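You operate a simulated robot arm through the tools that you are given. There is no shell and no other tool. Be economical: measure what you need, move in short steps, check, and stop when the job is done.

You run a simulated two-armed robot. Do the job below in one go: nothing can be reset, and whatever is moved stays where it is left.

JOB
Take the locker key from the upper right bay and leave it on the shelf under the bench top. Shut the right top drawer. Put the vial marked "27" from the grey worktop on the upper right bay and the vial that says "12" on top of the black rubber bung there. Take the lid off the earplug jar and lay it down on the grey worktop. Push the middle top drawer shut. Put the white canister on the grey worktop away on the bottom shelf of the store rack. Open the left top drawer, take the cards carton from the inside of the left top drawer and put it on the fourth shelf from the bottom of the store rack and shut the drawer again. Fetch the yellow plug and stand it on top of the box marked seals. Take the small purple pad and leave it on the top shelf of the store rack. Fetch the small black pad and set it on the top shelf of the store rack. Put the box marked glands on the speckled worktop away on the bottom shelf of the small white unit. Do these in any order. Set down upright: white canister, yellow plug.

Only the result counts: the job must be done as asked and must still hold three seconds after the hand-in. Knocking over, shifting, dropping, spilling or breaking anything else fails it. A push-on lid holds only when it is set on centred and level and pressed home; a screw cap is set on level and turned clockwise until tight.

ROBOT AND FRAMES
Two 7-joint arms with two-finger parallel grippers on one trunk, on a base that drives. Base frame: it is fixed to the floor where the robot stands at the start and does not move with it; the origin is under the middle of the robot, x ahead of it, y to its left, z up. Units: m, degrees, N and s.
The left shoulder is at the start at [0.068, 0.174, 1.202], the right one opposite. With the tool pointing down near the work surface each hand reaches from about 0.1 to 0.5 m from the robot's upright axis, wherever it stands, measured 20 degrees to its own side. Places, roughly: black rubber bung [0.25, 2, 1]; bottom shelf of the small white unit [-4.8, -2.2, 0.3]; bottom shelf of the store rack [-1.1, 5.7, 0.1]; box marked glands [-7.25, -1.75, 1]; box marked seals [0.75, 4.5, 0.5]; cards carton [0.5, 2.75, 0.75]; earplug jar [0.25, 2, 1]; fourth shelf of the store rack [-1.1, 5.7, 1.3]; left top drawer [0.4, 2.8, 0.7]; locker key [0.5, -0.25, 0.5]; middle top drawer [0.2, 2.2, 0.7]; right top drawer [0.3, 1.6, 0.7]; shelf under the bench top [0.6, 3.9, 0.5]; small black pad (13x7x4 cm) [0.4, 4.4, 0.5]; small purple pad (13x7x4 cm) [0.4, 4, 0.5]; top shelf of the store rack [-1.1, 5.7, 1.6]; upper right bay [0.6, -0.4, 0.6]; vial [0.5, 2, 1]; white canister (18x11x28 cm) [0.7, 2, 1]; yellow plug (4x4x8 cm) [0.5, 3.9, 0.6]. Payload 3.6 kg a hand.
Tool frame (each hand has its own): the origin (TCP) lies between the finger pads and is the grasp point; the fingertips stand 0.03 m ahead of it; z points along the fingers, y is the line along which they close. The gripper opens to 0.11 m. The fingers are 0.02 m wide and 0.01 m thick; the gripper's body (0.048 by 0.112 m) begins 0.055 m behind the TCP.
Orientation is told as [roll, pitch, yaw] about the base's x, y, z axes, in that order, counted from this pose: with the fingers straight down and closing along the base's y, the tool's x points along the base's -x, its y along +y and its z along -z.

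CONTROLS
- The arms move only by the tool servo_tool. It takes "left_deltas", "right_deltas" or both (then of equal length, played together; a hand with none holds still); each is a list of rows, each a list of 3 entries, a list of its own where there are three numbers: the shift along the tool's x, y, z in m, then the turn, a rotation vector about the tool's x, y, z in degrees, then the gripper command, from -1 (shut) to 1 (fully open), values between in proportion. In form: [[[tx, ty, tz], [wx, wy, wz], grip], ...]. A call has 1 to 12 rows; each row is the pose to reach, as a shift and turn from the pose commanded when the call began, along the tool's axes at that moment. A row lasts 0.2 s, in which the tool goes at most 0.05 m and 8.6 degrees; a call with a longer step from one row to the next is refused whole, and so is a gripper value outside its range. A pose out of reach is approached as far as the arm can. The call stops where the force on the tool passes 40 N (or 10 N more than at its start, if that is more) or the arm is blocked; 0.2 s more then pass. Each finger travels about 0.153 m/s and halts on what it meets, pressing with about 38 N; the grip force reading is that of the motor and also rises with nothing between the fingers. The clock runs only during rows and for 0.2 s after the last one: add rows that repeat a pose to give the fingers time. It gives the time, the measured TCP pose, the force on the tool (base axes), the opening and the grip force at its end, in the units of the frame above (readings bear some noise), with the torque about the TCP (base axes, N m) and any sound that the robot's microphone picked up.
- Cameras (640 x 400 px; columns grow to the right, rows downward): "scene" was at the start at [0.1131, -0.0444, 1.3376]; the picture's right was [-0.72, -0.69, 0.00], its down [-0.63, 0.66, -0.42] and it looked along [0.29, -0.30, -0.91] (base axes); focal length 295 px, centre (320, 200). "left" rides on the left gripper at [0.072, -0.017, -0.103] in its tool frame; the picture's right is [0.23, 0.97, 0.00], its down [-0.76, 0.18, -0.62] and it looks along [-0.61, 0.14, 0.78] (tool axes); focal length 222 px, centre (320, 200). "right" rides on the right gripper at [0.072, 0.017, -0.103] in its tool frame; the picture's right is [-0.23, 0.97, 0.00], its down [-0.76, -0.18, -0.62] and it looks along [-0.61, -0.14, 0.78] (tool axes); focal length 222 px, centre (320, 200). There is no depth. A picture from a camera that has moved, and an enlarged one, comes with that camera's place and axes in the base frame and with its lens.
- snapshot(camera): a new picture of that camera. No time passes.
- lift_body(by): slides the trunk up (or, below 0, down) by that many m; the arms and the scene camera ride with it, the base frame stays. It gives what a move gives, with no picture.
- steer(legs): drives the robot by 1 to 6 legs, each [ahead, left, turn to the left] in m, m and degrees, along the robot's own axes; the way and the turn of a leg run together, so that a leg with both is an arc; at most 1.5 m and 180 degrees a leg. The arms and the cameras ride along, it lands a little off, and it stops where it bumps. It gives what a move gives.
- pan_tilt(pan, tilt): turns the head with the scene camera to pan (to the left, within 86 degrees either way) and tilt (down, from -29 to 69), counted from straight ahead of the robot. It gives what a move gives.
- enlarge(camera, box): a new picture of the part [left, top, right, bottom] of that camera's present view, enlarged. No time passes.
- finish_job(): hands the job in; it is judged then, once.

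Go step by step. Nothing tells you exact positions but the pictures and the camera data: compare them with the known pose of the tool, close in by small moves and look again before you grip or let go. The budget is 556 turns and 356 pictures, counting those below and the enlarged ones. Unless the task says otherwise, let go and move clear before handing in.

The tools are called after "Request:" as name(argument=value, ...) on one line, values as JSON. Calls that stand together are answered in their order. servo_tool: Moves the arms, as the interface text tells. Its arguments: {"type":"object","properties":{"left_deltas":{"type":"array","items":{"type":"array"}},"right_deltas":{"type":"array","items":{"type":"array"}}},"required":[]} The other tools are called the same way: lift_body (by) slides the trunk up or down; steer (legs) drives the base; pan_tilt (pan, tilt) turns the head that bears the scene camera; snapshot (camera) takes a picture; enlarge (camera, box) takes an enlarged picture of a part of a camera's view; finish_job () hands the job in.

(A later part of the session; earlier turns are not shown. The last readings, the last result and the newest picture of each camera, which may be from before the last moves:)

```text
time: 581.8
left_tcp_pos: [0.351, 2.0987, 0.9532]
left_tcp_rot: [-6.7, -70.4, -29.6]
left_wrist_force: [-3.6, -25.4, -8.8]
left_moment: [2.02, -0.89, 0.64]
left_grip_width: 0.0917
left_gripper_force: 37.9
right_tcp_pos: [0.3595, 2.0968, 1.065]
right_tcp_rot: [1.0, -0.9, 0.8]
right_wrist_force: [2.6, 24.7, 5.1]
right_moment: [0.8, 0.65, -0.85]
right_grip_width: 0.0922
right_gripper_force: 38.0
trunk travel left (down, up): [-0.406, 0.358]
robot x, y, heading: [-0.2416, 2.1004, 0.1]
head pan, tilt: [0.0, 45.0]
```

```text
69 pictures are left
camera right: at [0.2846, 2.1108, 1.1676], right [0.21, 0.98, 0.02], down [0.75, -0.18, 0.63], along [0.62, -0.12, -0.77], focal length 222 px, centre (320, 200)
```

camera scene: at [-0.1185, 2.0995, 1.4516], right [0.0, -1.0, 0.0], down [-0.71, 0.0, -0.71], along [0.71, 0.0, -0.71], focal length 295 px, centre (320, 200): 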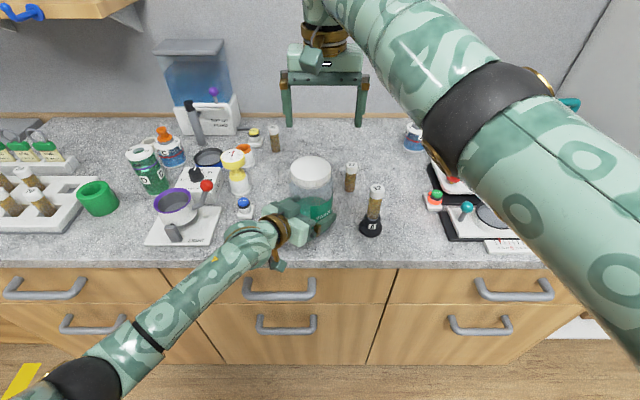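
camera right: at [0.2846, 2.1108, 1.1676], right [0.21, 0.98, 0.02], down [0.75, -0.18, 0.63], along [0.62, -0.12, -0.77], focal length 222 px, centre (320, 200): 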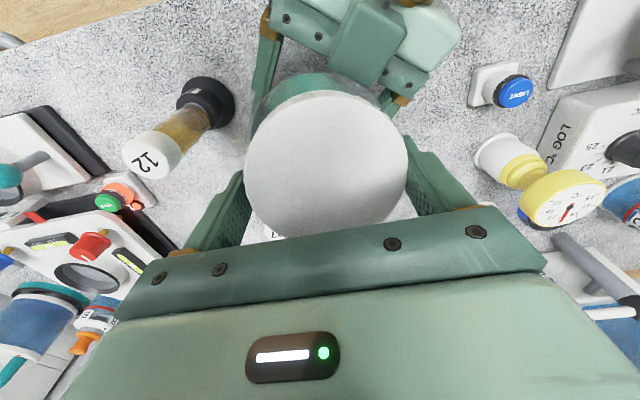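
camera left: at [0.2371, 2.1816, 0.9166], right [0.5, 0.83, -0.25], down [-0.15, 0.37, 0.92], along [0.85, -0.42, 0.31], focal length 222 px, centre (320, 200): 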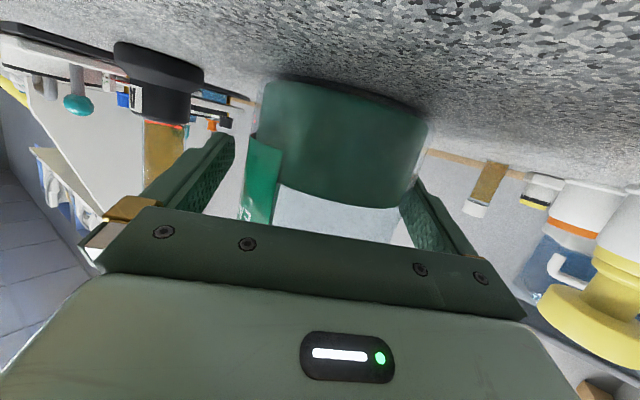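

The lid has risen ~1 cm — it is unscrewing (my fingers now caught the jar shoulder). Open, raise 2 cm, grip the lid and turn again.

Request:
servo_tool(right_deltas=[[[0, 0, 0], [0, 0, 0], 0.9], [[0, 0, 0], [0, 0, 0], 1], [[0, 0, -0.012], [0, 0, 0], 1], [[0, 0, -0.022], [0, 0, 0], 1], [[0, 0, -0.022], [0, 0, 0], -1], [[0, 0, -0.022], [0, 0, 0], -1]])

Request:
servo_tool(right_deltas=[[[0, 0, 0], [0, 0, -8], -1], [[0, 0, -0.001], [0, 0, -16], -1], [[0, 0, -0.001], [0, 0, -24], -1], [[0, 0, -0.002], [0, 0, -32], -1], [[0, 0, -0.002], [0, 0, -40], -1], [[0, 0, -0.003], [0, 0, -48], -1], [[0, 0, -0.003], [0, 0, -56], -1], [[0, 0, -0.004], [0, 0, -64], -1], [[0, 0, -0.004], [0, 0, -72], -1], [[0, 0, -0.005], [0, 0, -80], -1], [[0, 0, -0.005], [0, 0, -88], -1]])

Request:
servo_tool(right_deltas=[[[0, 0, -0.001], [0, 0, -8], -1], [[0, 0, -0.002], [0, 0, -16], -1], [[0, 0, -0.003], [0, 0, -24], -1], [[0, 0, -0.004], [0, 0, -32], -1], [[0, 0, -0.005], [0, 0, -40], -1], [[0, 0, -0.006], [0, 0, -48], -1], [[0, 0, -0.007], [0, 0, -56], -1]])

Request:
snapshot(camera="right")

```text
time: 583.2
left_tcp_pos: [0.352, 2.0998, 0.9524]
left_tcp_rot: [-6.6, -70.3, -29.7]
left_wrist_force: [-7.5, -22.7, -3.6]
left_moment: [2.04, -0.75, -0.02]
left_grip_width: 0.0923
left_gripper_force: 37.8
right_tcp_pos: [0.3603, 2.0955, 1.0872]
right_tcp_rot: [0.9, -1.0, 0.8]
right_wrist_force: [8.0, 23.5, -0.5]
right_moment: [1.1, -0.21, -0.24]
right_grip_width: 0.0798
right_gripper_force: 38.4
trunk travel left (down, up): [-0.406, 0.358]
robot x, y, heading: [-0.2447, 2.1003, -0.3]
head pan, tilt: [0.0, 45.0]
```

```text
time: 585.6
left_tcp_pos: [0.3526, 2.1014, 0.9529]
left_tcp_rot: [-6.9, -70.5, -29.0]
left_wrist_force: [11.5, 1.1, 2.1]
left_moment: [0.47, 0.3, 0.18]
left_grip_width: 0.0938
left_gripper_force: 37.7
right_tcp_pos: [0.3608, 2.0929, 1.0925]
right_tcp_rot: [-0.9, -0.6, 88.8]
right_wrist_force: [-11.6, 0.6, -5.8]
right_moment: [-0.44, 1.35, -0.07]
right_grip_width: 0.0798
right_gripper_force: 38.0
trunk travel left (down, up): [-0.406, 0.358]
robot x, y, heading: [-0.2427, 2.0981, -0.2]
head pan, tilt: [0.0, 45.0]
```

```text
time: 587.2
left_tcp_pos: [0.3516, 2.101, 0.9541]
left_tcp_rot: [-6.9, -70.6, -29.3]
left_wrist_force: [1.4, 2.8, 18.8]
left_moment: [-0.09, -0.71, 0.05]
left_grip_width: 0.0918
left_gripper_force: 37.9
right_tcp_pos: [0.3601, 2.0942, 1.0996]
right_tcp_rot: [-1.2, 0.2, 144.9]
right_wrist_force: [-0.1, -2.8, -23.1]
right_moment: [-0.46, 0.55, -0.05]
right_grip_width: 0.0798
right_gripper_force: 38.4
trunk travel left (down, up): [-0.406, 0.358]
robot x, y, heading: [-0.2447, 2.0993, -0.3]
head pan, tilt: [0.0, 45.0]
```

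```text
68 pictures are left
camera right: at [0.4083, 2.0377, 1.2019], right [-0.75, -0.67, -0.02], down [-0.53, 0.58, 0.62], along [-0.4, 0.47, -0.78], focal length 222 px, centre (320, 200)
```

right: 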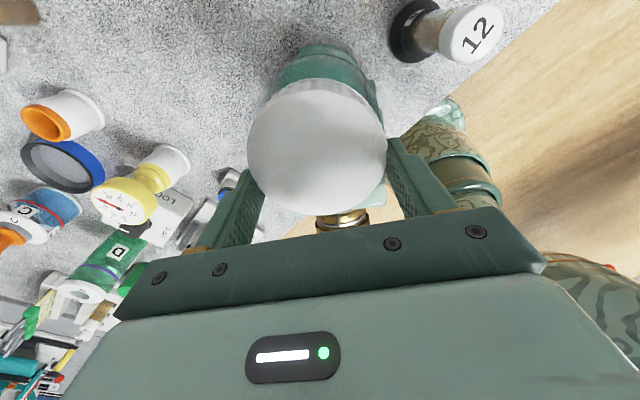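

Turning freely now with an upward pull. Try lifting.

Request:
servo_tool(right_deltas=[[[0, 0, -0.006], [0, 0, 0], -1], [[0, 0, -0.012], [0, 0, 0], -1], [[0, 0, -0.02], [0, 0, 0], -1], [[0, 0, -0.03], [0, 0, 0], -1]])

Request:
snapshot(camera="right")

```text
time: 588.2
left_tcp_pos: [0.3516, 2.0993, 0.9572]
left_tcp_rot: [-6.7, -71.1, -29.6]
left_wrist_force: [-2.0, -1.3, 0.6]
left_moment: [0.23, -0.19, -0.03]
left_grip_width: 0.0914
left_gripper_force: 38.0
right_tcp_pos: [0.3592, 2.0953, 1.123]
right_tcp_rot: [-0.9, 0.1, 144.8]
right_wrist_force: [1.9, 1.3, -3.6]
right_moment: [-0.06, -0.08, 0.01]
right_grip_width: 0.0795
right_gripper_force: 38.5
trunk travel left (down, up): [-0.406, 0.358]
robot x, y, heading: [-0.2435, 2.0976, 0.0]
head pan, tilt: [0.0, 45.0]
stopped in row 4 (right hand): the force on the tool passed its limit at 42 N (the readings are from after the stop); the commanded pose is now the measured one
```

```text
67 pictures are left
camera right: at [0.4072, 2.0381, 1.2256], right [-0.75, -0.66, -0.02], down [-0.53, 0.58, 0.63], along [-0.41, 0.48, -0.78], focal length 222 px, centre (320, 200)
```

right: 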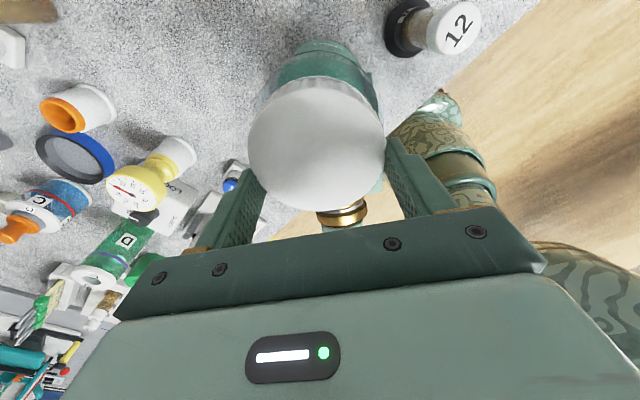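

Request:
snapshot(camera="left")

Request:
enlarge(camera="scene", box=[220, 60, 400, 260])

```text
66 pictures are left
camera left: at [0.2448, 2.1546, 0.923], right [0.51, 0.82, -0.25], down [-0.15, 0.37, 0.91], along [0.85, -0.42, 0.32], focal length 222 px, centre (320, 200)
```

left: 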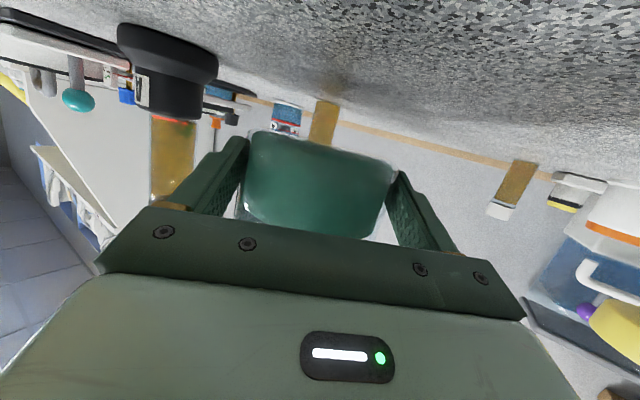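

```text
2.00 times, centred on (310, 160) of scene
camera zoom: at [-0.1177, 2.0996, 1.4515], right [0.0, -1.0, 0.0], down [-0.71, 0.0, -0.71], along [0.71, 0.0, -0.71], focal length 590 px, centre (340, 280)
```

zoom: 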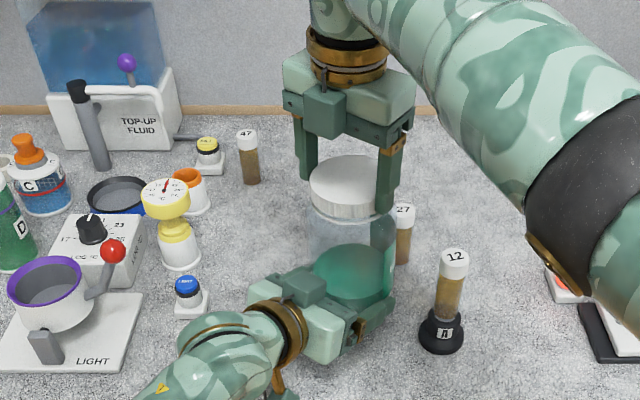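

The jar slid up in the left grip with the lid still threaded, but the lid turned ~145° relative to the jar with little torque, so keep unscrewing. Push the jar back down and do another turn cycle.

Request:
servo_tool(right_deltas=[[[0, 0, 0.012], [0, 0, 0], -1], [[0, 0, 0.024], [0, 0, 0], -1], [[0, 0, 0.034], [0, 0, 0], -1], [[0, 0, 0.034], [0, 0, 0], -1]])

Request:
servo_tool(right_deltas=[[[0, 0, 0], [0, 0, 0], 0.3], [[0, 0, 0], [0, 0, 0], 0.7], [[0, 0, 0], [0, 0, 8], 0.7], [[0, 0, 0], [0, 0, 16], 0.7], [[0, 0, 0], [0, 0, 24], 0.7], [[0, 0, 0], [0, 0, 32], 0.7], [[0, 0, 0], [0, 0, 40], 0.7], [[0, 0, 0], [0, 0, 48], 0.7], [[0, 0, 0], [0, 0, 56], 0.7], [[0, 0, 0], [0, 0, 64], 0.7], [[0, 0, 0], [0, 0, 72], 0.7]])

Request:
servo_tool(right_deltas=[[[0, 0, 0], [0, 0, 8], 0.7], [[0, 0, 0], [0, 0, 16], 0.7], [[0, 0, 0], [0, 0, 24], 0.7], [[0, 0, 0], [0, 0, 32], 0.7], [[0, 0, 0], [0, 0, 40], 0.7], [[0, 0, 0], [0, 0, 48], 0.7], [[0, 0, 0], [0, 0, 56], 0.7], [[0, 0, 0], [0, 0, 64], 0.7], [[0, 0, 0], [0, 0, 72], 0.7], [[0, 0, 0], [0, 0, 80], -1], [[0, 0, 0], [0, 0, 80], -1]])

Request:
servo_tool(right_deltas=[[[0, 0, 0], [0, 0, -8], -1], [[0, 0, -0.001], [0, 0, -16], -1], [[0, 0, -0.001], [0, 0, -24], -1], [[0, 0, -0.001], [0, 0, -32], -1], [[0, 0, -0.001], [0, 0, -40], -1], [[0, 0, -0.002], [0, 0, -48], -1], [[0, 0, -0.002], [0, 0, -56], -1], [[0, 0, -0.002], [0, 0, -64], -1], [[0, 0, -0.002], [0, 0, -72], -1], [[0, 0, -0.003], [0, 0, -80], -1], [[0, 0, -0.003], [0, 0, -88], -1]])

Request:
servo_tool(right_deltas=[[[0, 0, 0], [0, 0, -8], -1], [[0, 0, 0], [0, 0, -16], -1], [[0, 0, -0.001], [0, 0, -24], -1], [[0, 0, -0.001], [0, 0, -32], -1], [[0, 0, -0.001], [0, 0, -40], -1], [[0, 0, -0.002], [0, 0, -48], -1], [[0, 0, -0.002], [0, 0, -56], -1]])

```text
time: 589.2
left_tcp_pos: [0.3509, 2.0978, 0.9543]
left_tcp_rot: [-6.6, -70.5, -29.7]
left_wrist_force: [-11.0, -7.3, -33.4]
left_moment: [0.97, -0.21, -0.22]
left_grip_width: 0.0914
left_gripper_force: 37.8
right_tcp_pos: [0.3604, 2.0952, 1.0914]
right_tcp_rot: [-1.1, 0.4, 144.8]
right_wrist_force: [12.5, 6.1, 30.0]
right_moment: [0.06, -0.98, 0.12]
right_grip_width: 0.0794
right_gripper_force: 37.9
trunk travel left (down, up): [-0.406, 0.358]
robot x, y, heading: [-0.24, 2.0969, 0.0]
head pan, tilt: [0.0, 45.0]
```

```text
time: 591.6
left_tcp_pos: [0.3535, 2.0994, 0.9574]
left_tcp_rot: [-6.8, -71.1, -29.4]
left_wrist_force: [-11.8, 0.7, -4.0]
left_moment: [-0.06, -1.28, -0.13]
left_grip_width: 0.0912
left_gripper_force: 37.6
right_tcp_pos: [0.3587, 2.0936, 1.0886]
right_tcp_rot: [-0.4, -0.8, 72.5]
right_wrist_force: [12.0, -0.5, 1.8]
right_moment: [-0.01, -0.23, 0.07]
right_grip_width: 0.0995
right_gripper_force: 5.9
trunk travel left (down, up): [-0.406, 0.358]
robot x, y, heading: [-0.2421, 2.0936, 0.3]
head pan, tilt: [0.0, 45.0]
```

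```text
time: 594.0
left_tcp_pos: [0.3511, 2.097, 0.9546]
left_tcp_rot: [-6.3, -70.8, -30.2]
left_wrist_force: [-2.6, -16.1, -18.4]
left_moment: [1.24, 0.58, -0.3]
left_grip_width: 0.0909
left_gripper_force: 38.1
right_tcp_pos: [0.3589, 2.0899, 1.0838]
right_tcp_rot: [0.5, 0.7, -5.2]
right_wrist_force: [2.2, 17.3, 14.8]
right_moment: [1.14, -0.7, 0.17]
right_grip_width: 0.0789
right_gripper_force: 38.2
right hand out of reach, approached as far as the arm can: row 10, 11
trunk travel left (down, up): [-0.406, 0.358]
robot x, y, heading: [-0.2386, 2.0986, -0.1]
head pan, tilt: [0.0, 45.0]
```

```text
time: 596.4
left_tcp_pos: [0.353, 2.0992, 0.9583]
left_tcp_rot: [-7.1, -71.2, -29.2]
left_wrist_force: [-13.5, 16.8, -6.7]
left_moment: [-0.7, -0.41, 0.27]
left_grip_width: 0.0917
left_gripper_force: 37.8
right_tcp_pos: [0.3634, 2.086, 1.085]
right_tcp_rot: [-0.6, -0.6, 81.0]
right_wrist_force: [14.0, -16.2, 5.0]
right_moment: [-1.33, -1.31, -0.28]
right_grip_width: 0.0794
right_gripper_force: 37.8
right hand out of reach, approached as far as the arm can: row 1, 2, 3, 4, 5, 6, 7, 8, 9, 10, 11
trunk travel left (down, up): [-0.406, 0.358]
robot x, y, heading: [-0.2449, 2.0984, -0.1]
head pan, tilt: [0.0, 45.0]
```

```text
time: 598.0
left_tcp_pos: [0.3526, 2.0979, 0.9586]
left_tcp_rot: [-6.7, -71.2, -29.6]
left_wrist_force: [-4.9, -8.7, 1.7]
left_moment: [1.7, -1.58, 0.18]
left_grip_width: 0.0919
left_gripper_force: 38.6
right_tcp_pos: [0.362, 2.0906, 1.0875]
right_tcp_rot: [-1.0, -0.3, 137.1]
right_wrist_force: [4.6, 7.6, -4.4]
right_moment: [-0.72, 0.99, -0.28]
right_grip_width: 0.0791
right_gripper_force: 38.0
trunk travel left (down, up): [-0.406, 0.358]
robot x, y, heading: [-0.2395, 2.1029, -0.3]
head pan, tilt: [0.0, 45.0]
```

Request:
servo_tool(right_deltas=[[[0, 0, -0.005], [0, 0, 0], -1], [[0, 0, -0.01], [0, 0, 0], -1], [[0, 0, -0.016], [0, 0, 0], -1], [[0, 0, -0.016], [0, 0, 0], -1]])

Request:
enlarge(camera="scene", box=[260, 120, 360, 240])

```text
time: 599.0
left_tcp_pos: [0.3538, 2.0965, 0.9627]
left_tcp_rot: [-7.2, -71.6, -29.3]
left_wrist_force: [-2.7, -6.4, 32.6]
left_moment: [0.53, -0.79, -0.03]
left_grip_width: 0.0921
left_gripper_force: 38.1
right_tcp_pos: [0.3621, 2.0877, 1.1017]
right_tcp_rot: [-0.8, -0.2, 136.8]
right_wrist_force: [1.9, 7.7, -34.4]
right_moment: [0.06, 0.25, -0.09]
right_grip_width: 0.0791
right_gripper_force: 37.7
trunk travel left (down, up): [-0.406, 0.358]
robot x, y, heading: [-0.2448, 2.0947, 0.2]
head pan, tilt: [0.0, 45.0]
```

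```text
3.33 times, centred on (310, 180) of scene
camera zoom: at [-0.1175, 2.0995, 1.4515], right [0.0, -1.0, 0.0], down [-0.71, 0.0, -0.71], along [0.71, 0.0, -0.71], focal length 982 px, centre (353, 267)
```

zoom: 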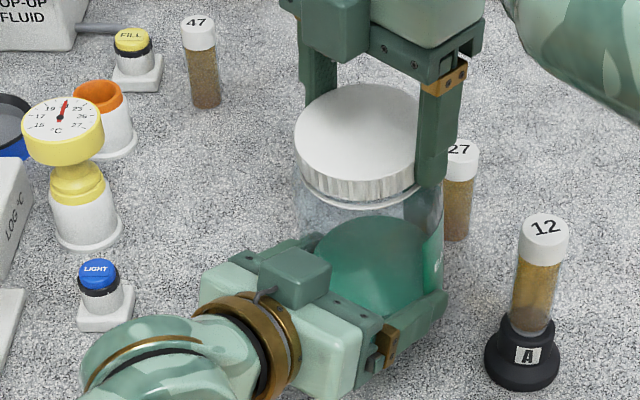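

A thin ring gap has appeared below the lid, so it is rising on the thread. Another cycle.

Request:
servo_tool(right_deltas=[[[0, 0, 0.008], [0, 0, 0], -1], [[0, 0, 0.015], [0, 0, 0], -1], [[0, 0, 0.015], [0, 0, 0], 0.3], [[0, 0, 0.015], [0, 0, 0], 0.8], [[0, 0, 0.015], [0, 0, 8], 0.8], [[0, 0, 0.015], [0, 0, 16], 0.8], [[0, 0, 0.015], [0, 0, 24], 0.8], [[0, 0, 0.015], [0, 0, 32], 0.8], [[0, 0, 0.015], [0, 0, 40], 0.8], [[0, 0, 0.015], [0, 0, 48], 0.8], [[0, 0, 0.015], [0, 0, 56], 0.8], [[0, 0, 0.015], [0, 0, 64], 0.8]])

Request:
servo_tool(right_deltas=[[[0, 0, 0], [0, 0, 8], 0.8], [[0, 0, 0], [0, 0, 16], 0.8], [[0, 0, 0], [0, 0, 24], 0.8], [[0, 0, 0], [0, 0, 32], 0.8], [[0, 0, 0], [0, 0, 40], 0.8], [[0, 0, 0], [0, 0, 48], 0.8], [[0, 0, 0], [0, 0, 56], 0.8], [[0, 0, 0], [0, 0, 64], 0.8], [[0, 0, 0], [0, 0, 70], 0.8], [[0, 0, 0], [0, 0, 70], -1], [[0, 0, 0], [0, 0, 70], -1]])

Request:
servo_tool(right_deltas=[[[0, 0, 0], [0, 0, -8], -1], [[0, 0, 0], [0, 0, -16], -1], [[0, 0, -0.001], [0, 0, -24], -1], [[0, 0, -0.001], [0, 0, -32], -1], [[0, 0, -0.001], [0, 0, -40], -1], [[0, 0, -0.001], [0, 0, -48], -1], [[0, 0, -0.001], [0, 0, -56], -1], [[0, 0, -0.002], [0, 0, -64], -1], [[0, 0, -0.002], [0, 0, -72], -1], [[0, 0, -0.002], [0, 0, -80], -1], [[0, 0, -0.002], [0, 0, -88], -1]])

Request:
servo_tool(right_deltas=[[[0, 0, 0], [0, 0, -8], -1], [[0, 0, 0], [0, 0, -16], -1], [[0, 0, -0.001], [0, 0, -24], -1], [[0, 0, -0.001], [0, 0, -32], -1], [[0, 0, -0.001], [0, 0, -40], -1], [[0, 0, -0.001], [0, 0, -48], -1], [[0, 0, -0.006], [0, 0, -48], -1], [[0, 0, -0.012], [0, 0, -48], -1]])

Request:
enlarge(camera="scene", box=[260, 120, 360, 240])

```text
time: 601.6
left_tcp_pos: [0.352, 2.0999, 0.9572]
left_tcp_rot: [-6.8, -71.0, -29.3]
left_wrist_force: [1.4, 0.0, -4.4]
left_moment: [-0.04, 0.28, -0.03]
left_grip_width: 0.0919
left_gripper_force: 37.7
right_tcp_pos: [0.3621, 2.0878, 1.0881]
right_tcp_rot: [-0.3, -0.9, 72.8]
right_wrist_force: [-2.6, -0.3, -0.1]
right_moment: [0.01, 0.05, 0.07]
right_grip_width: 0.0999
right_gripper_force: 0.9
trunk travel left (down, up): [-0.406, 0.358]
robot x, y, heading: [-0.2448, 2.0964, 0.0]
head pan, tilt: [0.0, 45.0]
```

```text
time: 604.0
left_tcp_pos: [0.3512, 2.0986, 0.9563]
left_tcp_rot: [-6.2, -70.9, -30.0]
left_wrist_force: [-8.0, -11.9, -11.1]
left_moment: [2.33, -0.89, 0.02]
left_grip_width: 0.0925
left_gripper_force: 37.8
right_tcp_pos: [0.3637, 2.0883, 1.0901]
right_tcp_rot: [0.7, -0.8, 2.8]
right_wrist_force: [8.0, 12.7, 8.3]
right_moment: [-0.51, 0.03, -0.22]
right_grip_width: 0.0817
right_gripper_force: 37.4
trunk travel left (down, up): [-0.406, 0.358]
robot x, y, heading: [-0.2414, 2.0993, 0.0]
head pan, tilt: [0.0, 45.0]
```

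```text
time: 606.4
left_tcp_pos: [0.3524, 2.0981, 0.957]
left_tcp_rot: [-7.2, -71.1, -29.3]
left_wrist_force: [-8.6, 1.4, -5.6]
left_moment: [0.02, -0.67, 0.06]
left_grip_width: 0.0921
left_gripper_force: 37.9
right_tcp_pos: [0.3611, 2.0897, 1.0901]
right_tcp_rot: [-0.4, -1.0, 91.1]
right_wrist_force: [8.6, -1.3, 3.5]
right_moment: [-0.06, -0.36, -0.11]
right_grip_width: 0.0802
right_gripper_force: 37.9
trunk travel left (down, up): [-0.406, 0.358]
robot x, y, heading: [-0.2395, 2.0992, -0.0]
head pan, tilt: [0.0, 45.0]
```

```text
time: 608.2
left_tcp_pos: [0.3529, 2.0992, 0.9575]
left_tcp_rot: [-6.9, -71.0, -29.2]
left_wrist_force: [-6.5, -6.6, -0.6]
left_moment: [0.86, -0.68, -0.18]
left_grip_width: 0.0919
left_gripper_force: 37.7
right_tcp_pos: [0.3611, 2.0866, 1.1025]
right_tcp_rot: [-1.0, 0.1, 138.9]
right_wrist_force: [5.0, 6.3, -1.9]
right_moment: [0.09, -0.07, 0.02]
right_grip_width: 0.0801
right_gripper_force: 37.8
trunk travel left (down, up): [-0.406, 0.358]
robot x, y, heading: [-0.2408, 2.1024, 0.1]
head pan, tilt: [0.0, 45.0]
```

```text
3.33 times, centred on (310, 180) of scene
camera zoom: at [-0.1177, 2.0997, 1.4515], right [0.0, -1.0, 0.0], down [-0.71, 0.0, -0.71], along [0.71, 0.0, -0.71], focal length 982 px, centre (353, 267)
```

zoom: 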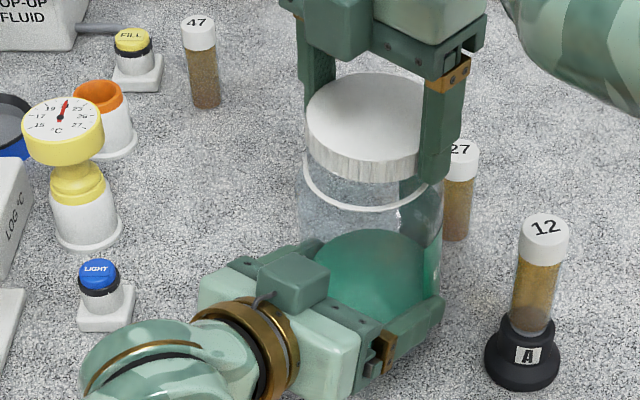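

The lid is off! Raise it and carry it to a clear spot near (0.295, 1.885).

Request:
servo_tool(right_deltas=[[[0, 0, -0.03], [0, 0, 0], -1], [[0, 0, -0.065], [0, 0, 0], -1], [[0.02, 0.04, -0.07], [0, 0, 8], -1], [[0.037, 0.08, -0.07], [0, 0, 16], -1], [[0.052, 0.12, -0.07], [0, 0, 24], -1], [[0.068, 0.16, -0.07], [0, 0, 32], -1], [[0.0824, 0.1955, -0.07], [0, 0, 40], -1], [[0.0824, 0.1955, -0.07], [0, 0, 48], -1]])

Request:
snapshot(camera="scene")

```text
time: 610.0
left_tcp_pos: [0.3521, 2.0996, 0.9579]
left_tcp_rot: [-7.0, -71.1, -29.3]
left_wrist_force: [0.0, 1.3, -3.2]
left_moment: [0.05, 0.06, -0.02]
left_grip_width: 0.092
left_gripper_force: 38.4
right_tcp_pos: [0.3994, 1.8941, 1.1837]
right_tcp_rot: [-0.7, -0.7, 90.7]
right_wrist_force: [0.6, -0.4, -0.4]
right_moment: [-0.01, -0.02, 0.02]
right_grip_width: 0.0798
right_gripper_force: 38.6
right hand out of reach, approached as far as the arm can: row 2, 3, 4, 5, 6, 7, 8
trunk travel left (down, up): [-0.406, 0.358]
robot x, y, heading: [-0.2422, 2.1007, -0.1]
head pan, tilt: [0.0, 45.0]
```

```text
62 pictures are left
camera scene: at [-0.1176, 2.1004, 1.4515], right [0.0, -1.0, 0.0], down [-0.71, 0.0, -0.71], along [0.71, 0.0, -0.71], focal length 295 px, centre (320, 200)
```

scene: 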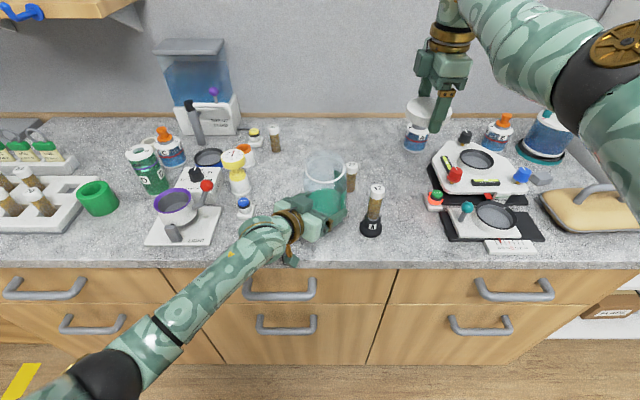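

Spot (0.40, 1.90) is free (vial 12's old place). Lower there.

Request:
servo_tool(right_deltas=[[[0, 0, 0.045], [0, 0, 0], -1], [[0, 0, 0.09], [0, 0, 0], -1], [[0, 0, 0.135], [0, 0, 0], -1], [[0, 0, 0.18], [0, 0, 0], -1], [[0, 0, 0.215], [0, 0, 0], -1]])

Request:
enlarge(camera="scene", box=[320, 100, 520, 260])

```text
time: 611.2
left_tcp_pos: [0.3521, 2.0977, 0.9574]
left_tcp_rot: [-6.8, -71.2, -29.5]
left_wrist_force: [-0.3, 0.4, -2.7]
left_moment: [0.04, 0.05, -0.01]
left_grip_width: 0.0917
left_gripper_force: 38.0
right_tcp_pos: [0.3941, 1.8937, 0.9692]
right_tcp_rot: [-0.8, -1.0, 90.8]
right_wrist_force: [0.1, -0.1, 0.4]
right_moment: [0.0, 0.03, 0.02]
right_grip_width: 0.0798
right_gripper_force: 37.5
right hand out of reach, approached as far as the arm can: row 1, 2, 4, 5
trunk travel left (down, up): [-0.406, 0.358]
robot x, y, heading: [-0.2412, 2.101, -0.1]
head pan, tilt: [0.0, 45.0]
```

```text
2.50 times, centred on (420, 180) of scene
camera zoom: at [-0.1175, 2.0988, 1.4515], right [0.0, -1.0, 0.0], down [-0.71, 0.0, -0.71], along [0.71, 0.0, -0.71], focal length 737 px, centre (70, 250)
```

zoom: 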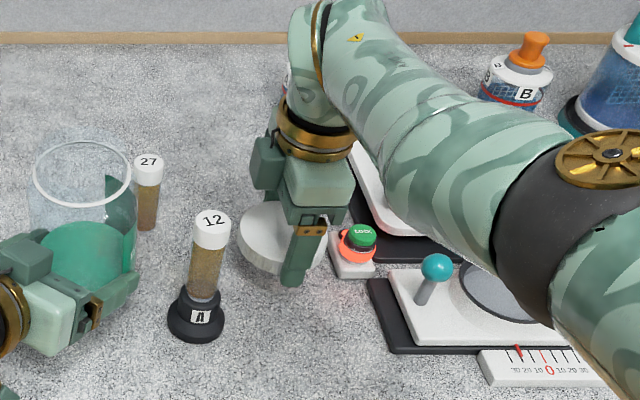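

Request:
servo_tool(right_deltas=[[[0, 0.003, 0.02], [0, 0, 0], -1], [[0, 0.005, 0.038], [0, 0, 0], -1]])

Request:
servo_tool(right_deltas=[[[0, 0, 0.004], [0, 0, 0], -1], [[0, 0, 0.008], [0, 0, 0], -1], [[0, 0, 0.012], [0, 0, 0], -1], [[0, 0, 0.016], [0, 0, 0], -1]])

```text
time: 611.8
left_tcp_pos: [0.3528, 2.0987, 0.9574]
left_tcp_rot: [-6.8, -71.1, -29.6]
left_wrist_force: [0.3, 0.7, -3.6]
left_moment: [0.06, 0.06, -0.06]
left_grip_width: 0.0921
left_gripper_force: 38.2
right_tcp_pos: [0.3843, 1.8966, 0.934]
right_tcp_rot: [-0.7, -0.8, 90.8]
right_wrist_force: [-0.5, -0.9, 0.5]
right_moment: [0.02, 0.0, -0.01]
right_grip_width: 0.0799
right_gripper_force: 37.6
right hand out of reach, approached as far as the arm can: row 2
trunk travel left (down, up): [-0.406, 0.358]
robot x, y, heading: [-0.2392, 2.0988, -0.2]
head pan, tilt: [0.0, 45.0]
```

```text
time: 612.6
left_tcp_pos: [0.349, 2.099, 0.9581]
left_tcp_rot: [-6.7, -71.2, -29.7]
left_wrist_force: [-1.2, -0.1, -4.5]
left_moment: [0.05, 0.04, 0.01]
left_grip_width: 0.0921
left_gripper_force: 38.0
right_tcp_pos: [0.3825, 1.897, 0.931]
right_tcp_rot: [-1.5, -0.6, 90.8]
right_wrist_force: [-4.3, 1.5, 14.9]
right_moment: [-0.07, 0.9, -0.16]
right_grip_width: 0.0799
right_gripper_force: 38.2
right hand out of reach, approached as far as the arm can: row 3, 4
trunk travel left (down, up): [-0.406, 0.358]
robot x, y, heading: [-0.2417, 2.0994, -0.1]
head pan, tilt: [0.0, 45.0]
stopped in row 4 (right hand): the force on the tool passed its limit at 47 N (the readings are from after the stop); the commanded pose is now the measured one
```

Lid is down on the worktop. Release and raise the right hand; also release the jar.

Request:
servo_tool(right_deltas=[[[0, 0, -0.001], [0, 0, 0], 0.7], [[0, 0, -0.002], [0, 0, 0], 1], [[0, 0, -0.002], [0, 0, 0], 1], [[0, 0, -0.045], [0, 0, 0], 1], [[0, 0, -0.09], [0, 0, 0], 1], [[0, 0, -0.135], [0, 0, 0], 1], [[0, 0, -0.18], [0, 0, 0], 1], [[0, 0, -0.22], [0, 0, 0], 1]])

Request:
snapshot(camera="right")

Request:
snapshot(camera="left")

```text
time: 614.4
left_tcp_pos: [0.3526, 2.0999, 0.9583]
left_tcp_rot: [-6.6, -71.1, -29.5]
left_wrist_force: [-0.4, 0.4, -3.2]
left_moment: [0.04, 0.02, 0.01]
left_grip_width: 0.0919
left_gripper_force: 38.3
right_tcp_pos: [0.405, 1.8967, 1.152]
right_tcp_rot: [-1.2, -0.6, 90.7]
right_wrist_force: [0.1, 0.1, -0.3]
right_moment: [0.01, 0.02, -0.02]
right_grip_width: 0.1099
right_gripper_force: 0.0
right hand out of reach, approached as far as the arm can: row 4, 5, 6, 7, 8
trunk travel left (down, up): [-0.406, 0.358]
robot x, y, heading: [-0.2447, 2.0987, -0.2]
head pan, tilt: [0.0, 45.0]
```

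```text
60 pictures are left
camera right: at [0.387, 1.8226, 1.2531], right [-0.98, 0.21, -0.02], down [0.15, 0.76, 0.63], along [0.15, 0.62, -0.77], focal length 222 px, centre (320, 200)
```

right: 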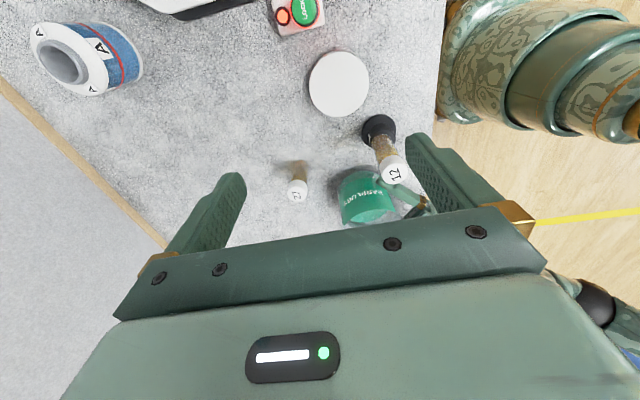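

```text
59 pictures are left
camera left: at [0.2446, 2.1549, 0.923], right [0.51, 0.82, -0.25], down [-0.15, 0.37, 0.91], along [0.85, -0.42, 0.32], focal length 222 px, centre (320, 200)
```

left: 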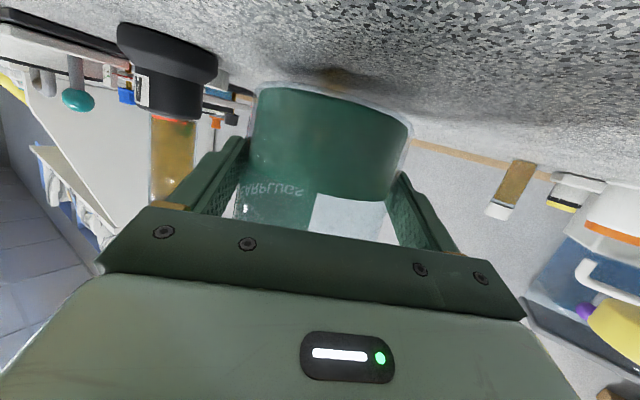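

Lid lies flat. Return the jar to its original spot and set it down.

Request:
servo_tool(left_deltas=[[[-0.003, 0, -0.001], [0, 0, 0], -1], [[0.001, 0.008, -0.01], [0, 0, 0], -1], [[0.0059, 0.0168, -0.0184], [0, 0, 0], -1], [[0.0106, 0.017, -0.0167], [0, 0, 0], -1], [[0.0154, 0.0172, -0.015], [0, 0, 0], -1]])

Request:
servo_tool(left_deltas=[[[0.0028, 0, 0.001], [0, 0, 0], -1], [[0.0057, 0, 0.002], [0, 0, 0], -1], [[0.0085, 0, 0.003], [0, 0, 0], -1], [[0.0114, 0, 0.004], [0, 0, 0], -1]])

Request:
snapshot(camera="left")

```text
time: 615.6
left_tcp_pos: [0.3472, 2.1241, 0.9496]
left_tcp_rot: [-6.9, -71.3, -29.4]
left_wrist_force: [-0.2, 0.9, 4.0]
left_moment: [0.12, 0.11, 0.0]
left_grip_width: 0.0921
left_gripper_force: 38.1
right_tcp_pos: [0.4048, 1.897, 1.1521]
right_tcp_rot: [-1.3, -0.6, 90.8]
right_wrist_force: [0.3, 0.0, 0.2]
right_moment: [0.01, 0.0, -0.02]
right_grip_width: 0.1101
right_gripper_force: 0.1
trunk travel left (down, up): [-0.406, 0.358]
robot x, y, heading: [-0.2403, 2.1018, 0.1]
head pan, tilt: [0.0, 45.0]
```

```text
time: 616.6
left_tcp_pos: [0.3469, 2.1226, 0.9392]
left_tcp_rot: [-6.4, -71.5, -29.8]
left_wrist_force: [7.1, 1.1, 31.8]
left_moment: [0.69, -0.85, -0.05]
left_grip_width: 0.0911
left_gripper_force: 38.0
right_tcp_pos: [0.4041, 1.8951, 1.153]
right_tcp_rot: [-1.4, -0.6, 90.8]
right_wrist_force: [-0.4, 0.5, 0.6]
right_moment: [-0.01, 0.02, 0.03]
right_grip_width: 0.1102
right_gripper_force: 0.1
trunk travel left (down, up): [-0.406, 0.358]
robot x, y, heading: [-0.2412, 2.0992, 0.3]
head pan, tilt: [0.0, 45.0]
```

```text
58 pictures are left
camera left: at [0.239, 2.1785, 0.9032], right [0.51, 0.82, -0.25], down [-0.16, 0.38, 0.91], along [0.85, -0.42, 0.32], focal length 222 px, centre (320, 200)
```

left: 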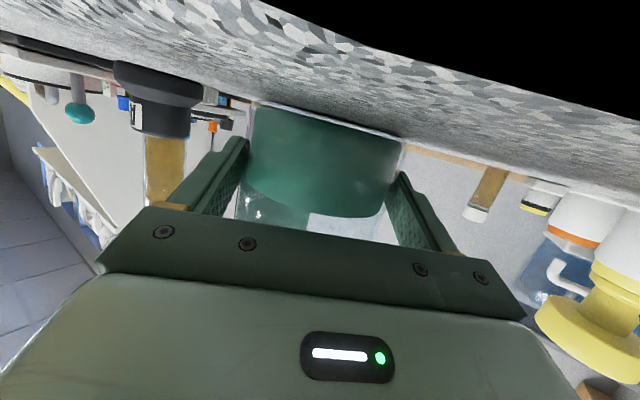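

Jar stands. Open the left hand and withdraw.

Request:
servo_tool(left_deltas=[[[-0.004, 0, -0.0015], [0, 0, 0], -1], [[-0.006, 0, -0.002], [0, 0, 0], 0.8], [[-0.006, 0, -0.002], [0, 0, 0], 1], [[-0.006, 0, -0.002], [0, 0, 0], 1], [[-0.006, 0, -0.035], [0, 0, 0], 1], [[0.0, 0, -0.075], [0, 0, 0], 1], [[0.01, 0, -0.115], [0, 0, 0], 1], [[0.02, 0, -0.15], [0, 0, 0], 1]])

Request:
snapshot(camera="scene")

```text
time: 618.4
left_tcp_pos: [0.2257, 2.2134, 0.9649]
left_tcp_rot: [-6.6, -71.1, -29.5]
left_wrist_force: [-0.6, -0.2, -0.6]
left_moment: [0.0, -0.03, -0.02]
left_grip_width: 0.1101
left_gripper_force: 0.0
right_tcp_pos: [0.4045, 1.8956, 1.1514]
right_tcp_rot: [-1.3, -0.7, 90.9]
right_wrist_force: [0.4, 0.1, -0.4]
right_moment: [-0.01, 0.0, 0.0]
right_grip_width: 0.1099
right_gripper_force: 0.0
trunk travel left (down, up): [-0.406, 0.358]
robot x, y, heading: [-0.241, 2.0996, 0.1]
head pan, tilt: [0.0, 45.0]
```

```text
57 pictures are left
camera scene: at [-0.1187, 2.1002, 1.4516], right [0.0, -1.0, 0.0], down [-0.71, 0.0, -0.71], along [0.71, 0.0, -0.71], focal length 295 px, centre (320, 200)
```

scene: 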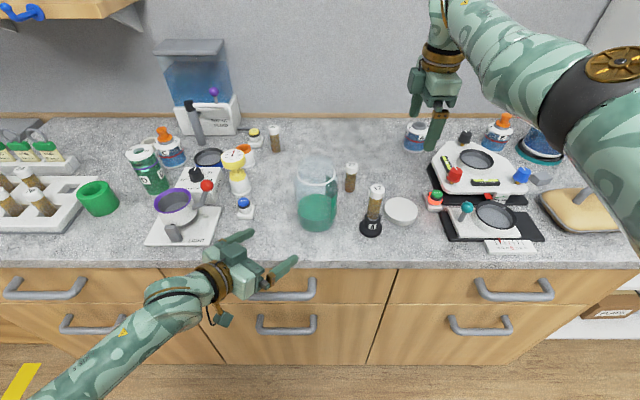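

Jar and lid are done. Now vial 27 with the left hand: raise and re-orient to a steep forward tilt.

Request:
servo_tool(left_deltas=[[[-0.035, -0.007, -0.02], [-1.5, 0, 0], 0], [[-0.07, -0.014, -0.04], [-3, 0, 0], 0], [[-0.105, -0.021, -0.06], [-4.5, 0, 0], 0], [[-0.14, -0.028, -0.08], [-6, 0, 0], 0], [[-0.175, -0.036, -0.103], [-6.6, 0, 0], 0]])

Request:
steer(legs=[[-0.15, -0.25, 0]])

Request:
servo_tool(left_deltas=[[[0, 0, 0], [-7, 0, -2.4], 0], [[0, 0, 0], [-14, 0, -4.8], 0], [[0, 0, 0], [-21, 0, -7.2], 0], [[0, 0, 0], [-27.9, 0, -9.6], 0]])

Request:
servo_tool(left_deltas=[[[0, 0, 0], [0, 8, 0], 0], [[0, 0, 0], [0, 16, 0], 0], [[0, 0, 0], [0, 24, 0], 0], [[0, 0, 0], [0, 32, 0], 0], [[0, 0, 0], [0, 41, 0], 0]])

```text
time: 619.6
left_tcp_pos: [0.1891, 2.2109, 1.1609]
left_tcp_rot: [-0.1, -71.1, -29.6]
left_wrist_force: [0.0, 0.7, -0.7]
left_moment: [-0.02, 0.02, 0.0]
left_grip_width: 0.0549
left_gripper_force: 0.1
left hand out of reach, approached as far as the arm can: row 5
right_tcp_pos: [0.406, 1.8953, 1.1518]
right_tcp_rot: [-1.2, -0.6, 90.7]
right_wrist_force: [-0.1, -0.6, 0.3]
right_moment: [-0.02, 0.04, 0.05]
right_grip_width: 0.1097
right_gripper_force: 0.0
trunk travel left (down, up): [-0.406, 0.358]
robot x, y, heading: [-0.2387, 2.0991, 0.0]
head pan, tilt: [0.0, 45.0]
```

```text
time: 621.6
left_tcp_pos: [0.0376, 1.957, 1.161]
left_tcp_rot: [0.0, -71.1, -29.7]
left_wrist_force: [0.8, -0.1, 0.4]
left_moment: [0.01, 0.01, 0.0]
left_grip_width: 0.0548
left_gripper_force: 0.0
right_tcp_pos: [0.2537, 1.6413, 1.1516]
right_tcp_rot: [-1.2, -0.6, 90.7]
right_wrist_force: [-0.4, -0.4, -0.8]
right_moment: [0.02, 0.0, 0.02]
right_grip_width: 0.1101
right_gripper_force: 0.1
trunk travel left (down, up): [-0.406, 0.358]
robot x, y, heading: [-0.3933, 1.8482, -0.2]
head pan, tilt: [0.0, 45.0]
```

```text
time: 622.6
left_tcp_pos: [0.0383, 1.9571, 1.16]
left_tcp_rot: [0.1, -71.0, -0.1]
left_wrist_force: [0.1, -0.4, 0.3]
left_moment: [-0.02, -0.01, 0.01]
left_grip_width: 0.0552
left_gripper_force: 0.1
left hand out of reach, approached as far as the arm can: row 1, 2
right_tcp_pos: [0.2541, 1.6413, 1.1512]
right_tcp_rot: [-1.3, -0.6, 90.7]
right_wrist_force: [0.0, 0.0, -0.3]
right_moment: [0.03, 0.0, -0.02]
right_grip_width: 0.1099
right_gripper_force: 0.2
trunk travel left (down, up): [-0.406, 0.358]
robot x, y, heading: [-0.3979, 1.8488, -0.2]
head pan, tilt: [0.0, 45.0]
```

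```text
refused: row 5 steps farther than a row can; nothing moved
```

Request:
servo_tool(left_deltas=[[[0, 0, 0], [0, 7, 0], 0], [[0, 0, 0], [0, 14, 0], 0], [[0, 0, 0], [0, 21, 0], 0], [[0, 0, 0], [0, 28, 0], 0], [[0, 0, 0], [0, 35, 0], 0], [[0, 0, 0], [0, 41, 0], 0]], right_deltas=[[[0, 0, -0.01], [0, 0, 8], 0], [[0, 0, -0.02], [0, 0, 16], 0], [[0, 0, -0.02], [0, 0, 24], 0], [[0, 0, -0.02], [0, 0, 32], 0], [[0, 0, -0.02], [0, 0, 40], 0], [[0, 0, -0.02], [0, 0, 48], 0]])

Request:
servo_tool(right_deltas=[[[-0.02, 0.02, 0], [4, 5, 4], 0], [[-0.04, 0.04, 0.01], [6, 10, 8], 0], [[-0.06, 0.06, 0.03], [8, 14, 12], 0], [[-0.08, 0.08, 0.05], [8, 18, 16], 0], [[-0.1, 0.1, 0.07], [8, 20, 20], 0], [[-0.12, 0.12, 0.09], [8, 20, 24], 0], [[-0.14, 0.14, 0.11], [8, 20, 28], 0], [[-0.16, 0.16, 0.13], [8, 20, 28], 0]])

Request:
snapshot(camera="scene")

```text
time: 623.3
left_tcp_pos: [0.0427, 2.008, 1.1344]
left_tcp_rot: [22.5, -54.2, -16.3]
left_wrist_force: [0.4, 0.4, 0.5]
left_moment: [0.01, 0.02, -0.03]
left_grip_width: 0.0552
left_gripper_force: 0.0
right_tcp_pos: [0.255, 1.6426, 1.1723]
right_tcp_rot: [-1.1, -0.8, 73.9]
right_wrist_force: [0.1, 0.5, 1.1]
right_moment: [0.0, 0.02, 0.0]
right_grip_width: 0.0553
right_gripper_force: 0.1
trunk travel left (down, up): [-0.406, 0.358]
robot x, y, heading: [-0.3906, 1.8485, 0.4]
head pan, tilt: [0.0, 45.0]
stopped in row 3 (left hand): the arm was blocked; the commanded pose is now the measured one
```

```text
time: 625.1
left_tcp_pos: [0.0424, 2.0067, 1.1344]
left_tcp_rot: [22.4, -54.2, -16.2]
left_wrist_force: [0.2, -0.1, -0.4]
left_moment: [0.0, 0.0, -0.01]
left_grip_width: 0.0547
left_gripper_force: 0.2
right_tcp_pos: [0.1957, 1.7684, 1.0436]
right_tcp_rot: [-13.4, 15.7, 43.3]
right_wrist_force: [-0.5, 0.3, -0.3]
right_moment: [-0.02, -0.03, -0.02]
right_grip_width: 0.0551
right_gripper_force: 0.0
right hand out of reach, approached as far as the arm can: row 1, 2, 3, 4, 5, 6, 7, 8
trunk travel left (down, up): [-0.406, 0.358]
robot x, y, heading: [-0.3915, 1.8513, -0.3]
head pan, tilt: [0.0, 45.0]
```

```text
56 pictures are left
camera scene: at [-0.2685, 1.8466, 1.4515], right [0.0, -1.0, 0.0], down [-0.71, 0.0, -0.71], along [0.71, 0.0, -0.71], focal length 295 px, centre (320, 200)
```

scene: 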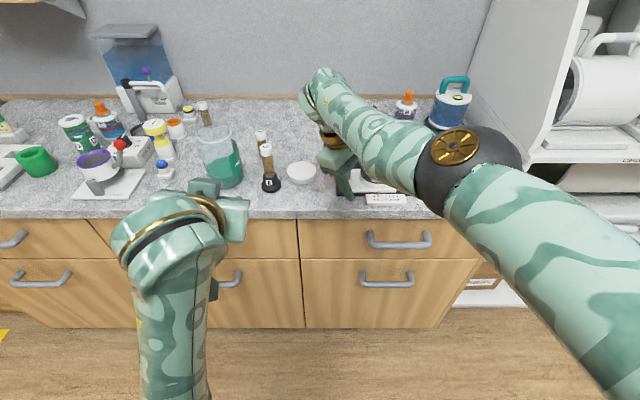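

Back away first with the trunk raised a bit, then straighten out both arms.

Request:
lift_body(by=0.1)

Request:
steer(legs=[[-0.25, 0.1, 0]])

Request:
servo_tool(left_deltas=[[[-0.02, 0.035, 0.02], [5, 0, 0], 0], [[-0.04, 0.07, 0.04], [10, 0, 0], 0], [[-0.06, 0.105, 0.06], [15, 0, 0], 0], [[-0.08, 0.14, 0.08], [22, 0, 0], 0]], right_deltas=[[[0.03, -0.02, 0.01], [0, 0, 5], 0], [[0.06, -0.04, 0.02], [0, 0, 10], 0], [[0.09, -0.06, 0.03], [0, 0, 15], 0], [[0.12, -0.08, 0.04], [0, 0, 20], 0]])

Request:
snapshot(camera="scene")

```text
time: 625.8
left_tcp_pos: [0.0472, 2.051, 1.1806]
left_tcp_rot: [40.5, -52.2, -28.5]
left_wrist_force: [-0.4, 0.2, 0.2]
left_moment: [-0.04, 0.0, -0.01]
left_grip_width: 0.0548
left_gripper_force: 0.2
right_tcp_pos: [0.1928, 1.7683, 1.097]
right_tcp_rot: [-14.3, 14.9, 43.1]
right_wrist_force: [0.0, -0.1, 0.0]
right_moment: [0.02, -0.04, -0.02]
right_grip_width: 0.0549
right_gripper_force: 0.1
trunk travel left (down, up): [-0.446, 0.317]
robot x, y, heading: [-0.3918, 1.8447, -0.0]
head pan, tilt: [0.0, 45.0]
stopped: the arm was blocked; the commanded pose is now the measured one
```

```text
time: 627.7
left_tcp_pos: [-0.2014, 2.1515, 1.1784]
left_tcp_rot: [40.3, -51.9, -28.4]
left_wrist_force: [-0.3, -0.4, 0.6]
left_moment: [0.0, 0.02, -0.05]
left_grip_width: 0.0548
left_gripper_force: 0.1
right_tcp_pos: [-0.0565, 1.8706, 1.0972]
right_tcp_rot: [-14.3, 14.8, 43.2]
right_wrist_force: [-0.6, 0.1, 0.2]
right_moment: [0.0, 0.01, -0.03]
right_grip_width: 0.055
right_gripper_force: 0.1
trunk travel left (down, up): [-0.446, 0.317]
robot x, y, heading: [-0.6429, 1.9494, -0.2]
head pan, tilt: [0.0, 45.0]
```

```text
time: 628.7
left_tcp_pos: [-0.1019, 2.2769, 1.2598]
left_tcp_rot: [18.2, -52.0, -28.6]
left_wrist_force: [-1.3, -0.2, 0.2]
left_moment: [-0.01, -0.02, 0.01]
left_grip_width: 0.0551
left_gripper_force: 0.0
right_tcp_pos: [-0.0388, 1.7122, 1.0881]
right_tcp_rot: [-19.5, 17.1, 19.6]
right_wrist_force: [-0.9, 0.0, 0.3]
right_moment: [-0.04, -0.02, -0.02]
right_grip_width: 0.0551
right_gripper_force: 0.0
right hand out of reach, approached as far as the arm can: row 1, 2, 3, 4
trunk travel left (down, up): [-0.446, 0.317]
robot x, y, heading: [-0.6448, 1.9455, -0.1]
head pan, tilt: [0.0, 45.0]
```

```text
55 pictures are left
camera scene: at [-0.5261, 1.9462, 1.4922], right [0.0, -1.0, 0.0], down [-0.71, 0.0, -0.71], along [0.71, 0.0, -0.71], focal length 295 px, centre (320, 200)
```

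scene: 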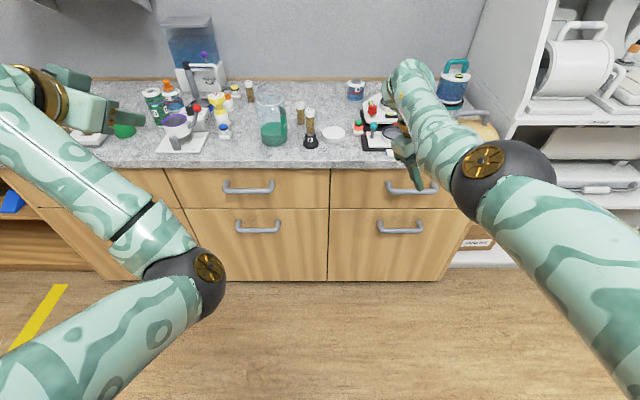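

Request:
servo_tool(left_deltas=[[[0, 0, 0], [6, 0, 0], 0], [[0, 0, 0], [12, 0, 0], 0], [[0, 0, 0], [18.2, 0, 0], 0], [[0, 0, 0], [18.2, 0, 0], 0], [[0, 0, 0], [18.2, 0, 0], 0], [[0, 0, 0], [18.2, 0, 0], 0], [[0, 0, 0], [18.2, 0, 0], 0], [[0, 0, 0], [18.2, 0, 0], 0]], right_deltas=[[[0.038, 0.001, 0.018], [-2.4, -2, 2.4], 0], [[0.076, 0.002, 0.037], [-4.9, -4.2, 4.9], 0], [[0.114, 0.004, 0.056], [-7.3, -6.4, 7.3], 0], [[0.152, 0.005, 0.075], [-9.7, -8.5, 9.8], 0], [[0.19, 0.006, 0.094], [-12.2, -10.6, 12.2], 0], [[0.227, 0.008, 0.112], [-14.6, -12.8, 14.7], 0], [[0.265, 0.009, 0.131], [-17, -15, 17], 0], [[0.303, 0.01, 0.15], [-19.5, -17, 19.6], 0]])

Request:
servo_tool(left_deltas=[[[0, 0, 0], [-5.6, 0, -4.4], 0], [[0, 0, 0], [-11.2, 0, -8.8], 0], [[0, 0, 0], [-16.8, 0, -13.2], 0], [[0, 0, 0], [-22.5, 0, -17.6], 0]])

Request:
servo_tool(left_deltas=[[[0, 0, 0], [0, 7, 0], 0], [[0, 0, 0], [0, 14, 0], 0], [[0, 0, 0], [0, 21, 0], 0]])

Request:
snapshot(camera="scene")

```text
time: 630.5
left_tcp_pos: [-0.1034, 2.2791, 1.2597]
left_tcp_rot: [0.2, -52.0, -28.3]
left_wrist_force: [0.2, 0.1, -0.7]
left_moment: [-0.01, 0.02, -0.03]
left_grip_width: 0.0548
left_gripper_force: 0.0
right_tcp_pos: [-0.3636, 1.5262, 1.0231]
right_tcp_rot: [-1.4, -10.3, 5.9]
right_wrist_force: [-0.8, 0.7, -0.2]
right_moment: [-0.02, 0.01, -0.01]
right_grip_width: 0.0549
right_gripper_force: 0.0
right hand out of reach, approached as far as the arm can: row 1, 2, 5, 6, 7, 8
trunk travel left (down, up): [-0.446, 0.317]
robot x, y, heading: [-0.6467, 1.9472, 0.3]
head pan, tilt: [0.0, 45.0]
```

```text
time: 631.5
left_tcp_pos: [-0.1035, 2.2784, 1.2601]
left_tcp_rot: [0.2, -51.9, 0.3]
left_wrist_force: [-0.3, -0.9, 0.5]
left_moment: [0.03, -0.02, 0.01]
left_grip_width: 0.0548
left_gripper_force: 0.1
right_tcp_pos: [-0.3634, 1.5294, 1.0215]
right_tcp_rot: [-0.9, -10.7, 5.7]
right_wrist_force: [0.0, 0.1, -0.5]
right_moment: [-0.04, -0.02, 0.0]
right_grip_width: 0.0551
right_gripper_force: 0.0
trunk travel left (down, up): [-0.446, 0.317]
robot x, y, heading: [-0.6474, 1.9462, 0.1]
head pan, tilt: [0.0, 45.0]
```

```text
time: 632.3
left_tcp_pos: [-0.1031, 2.2781, 1.2598]
left_tcp_rot: [0.1, -30.9, 0.3]
left_wrist_force: [0.0, 0.1, -0.8]
left_moment: [0.02, -0.03, 0.0]
left_grip_width: 0.0549
left_gripper_force: 0.1
right_tcp_pos: [-0.3612, 1.5304, 1.0222]
right_tcp_rot: [-0.8, -10.7, 5.7]
right_wrist_force: [-0.5, 0.0, 0.5]
right_moment: [-0.02, -0.03, 0.01]
right_grip_width: 0.0548
right_gripper_force: 0.1
trunk travel left (down, up): [-0.446, 0.317]
robot x, y, heading: [-0.6431, 1.9488, 0.2]
head pan, tilt: [0.0, 45.0]
```

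```text
54 pictures are left
camera scene: at [-0.5279, 1.9468, 1.4925], right [0.0, -1.0, 0.0], down [-0.71, 0.0, -0.71], along [0.71, 0.0, -0.71], focal length 295 px, centre (320, 200)
```

scene: 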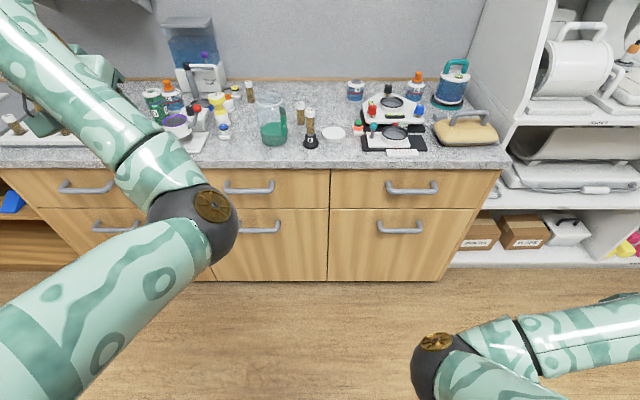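

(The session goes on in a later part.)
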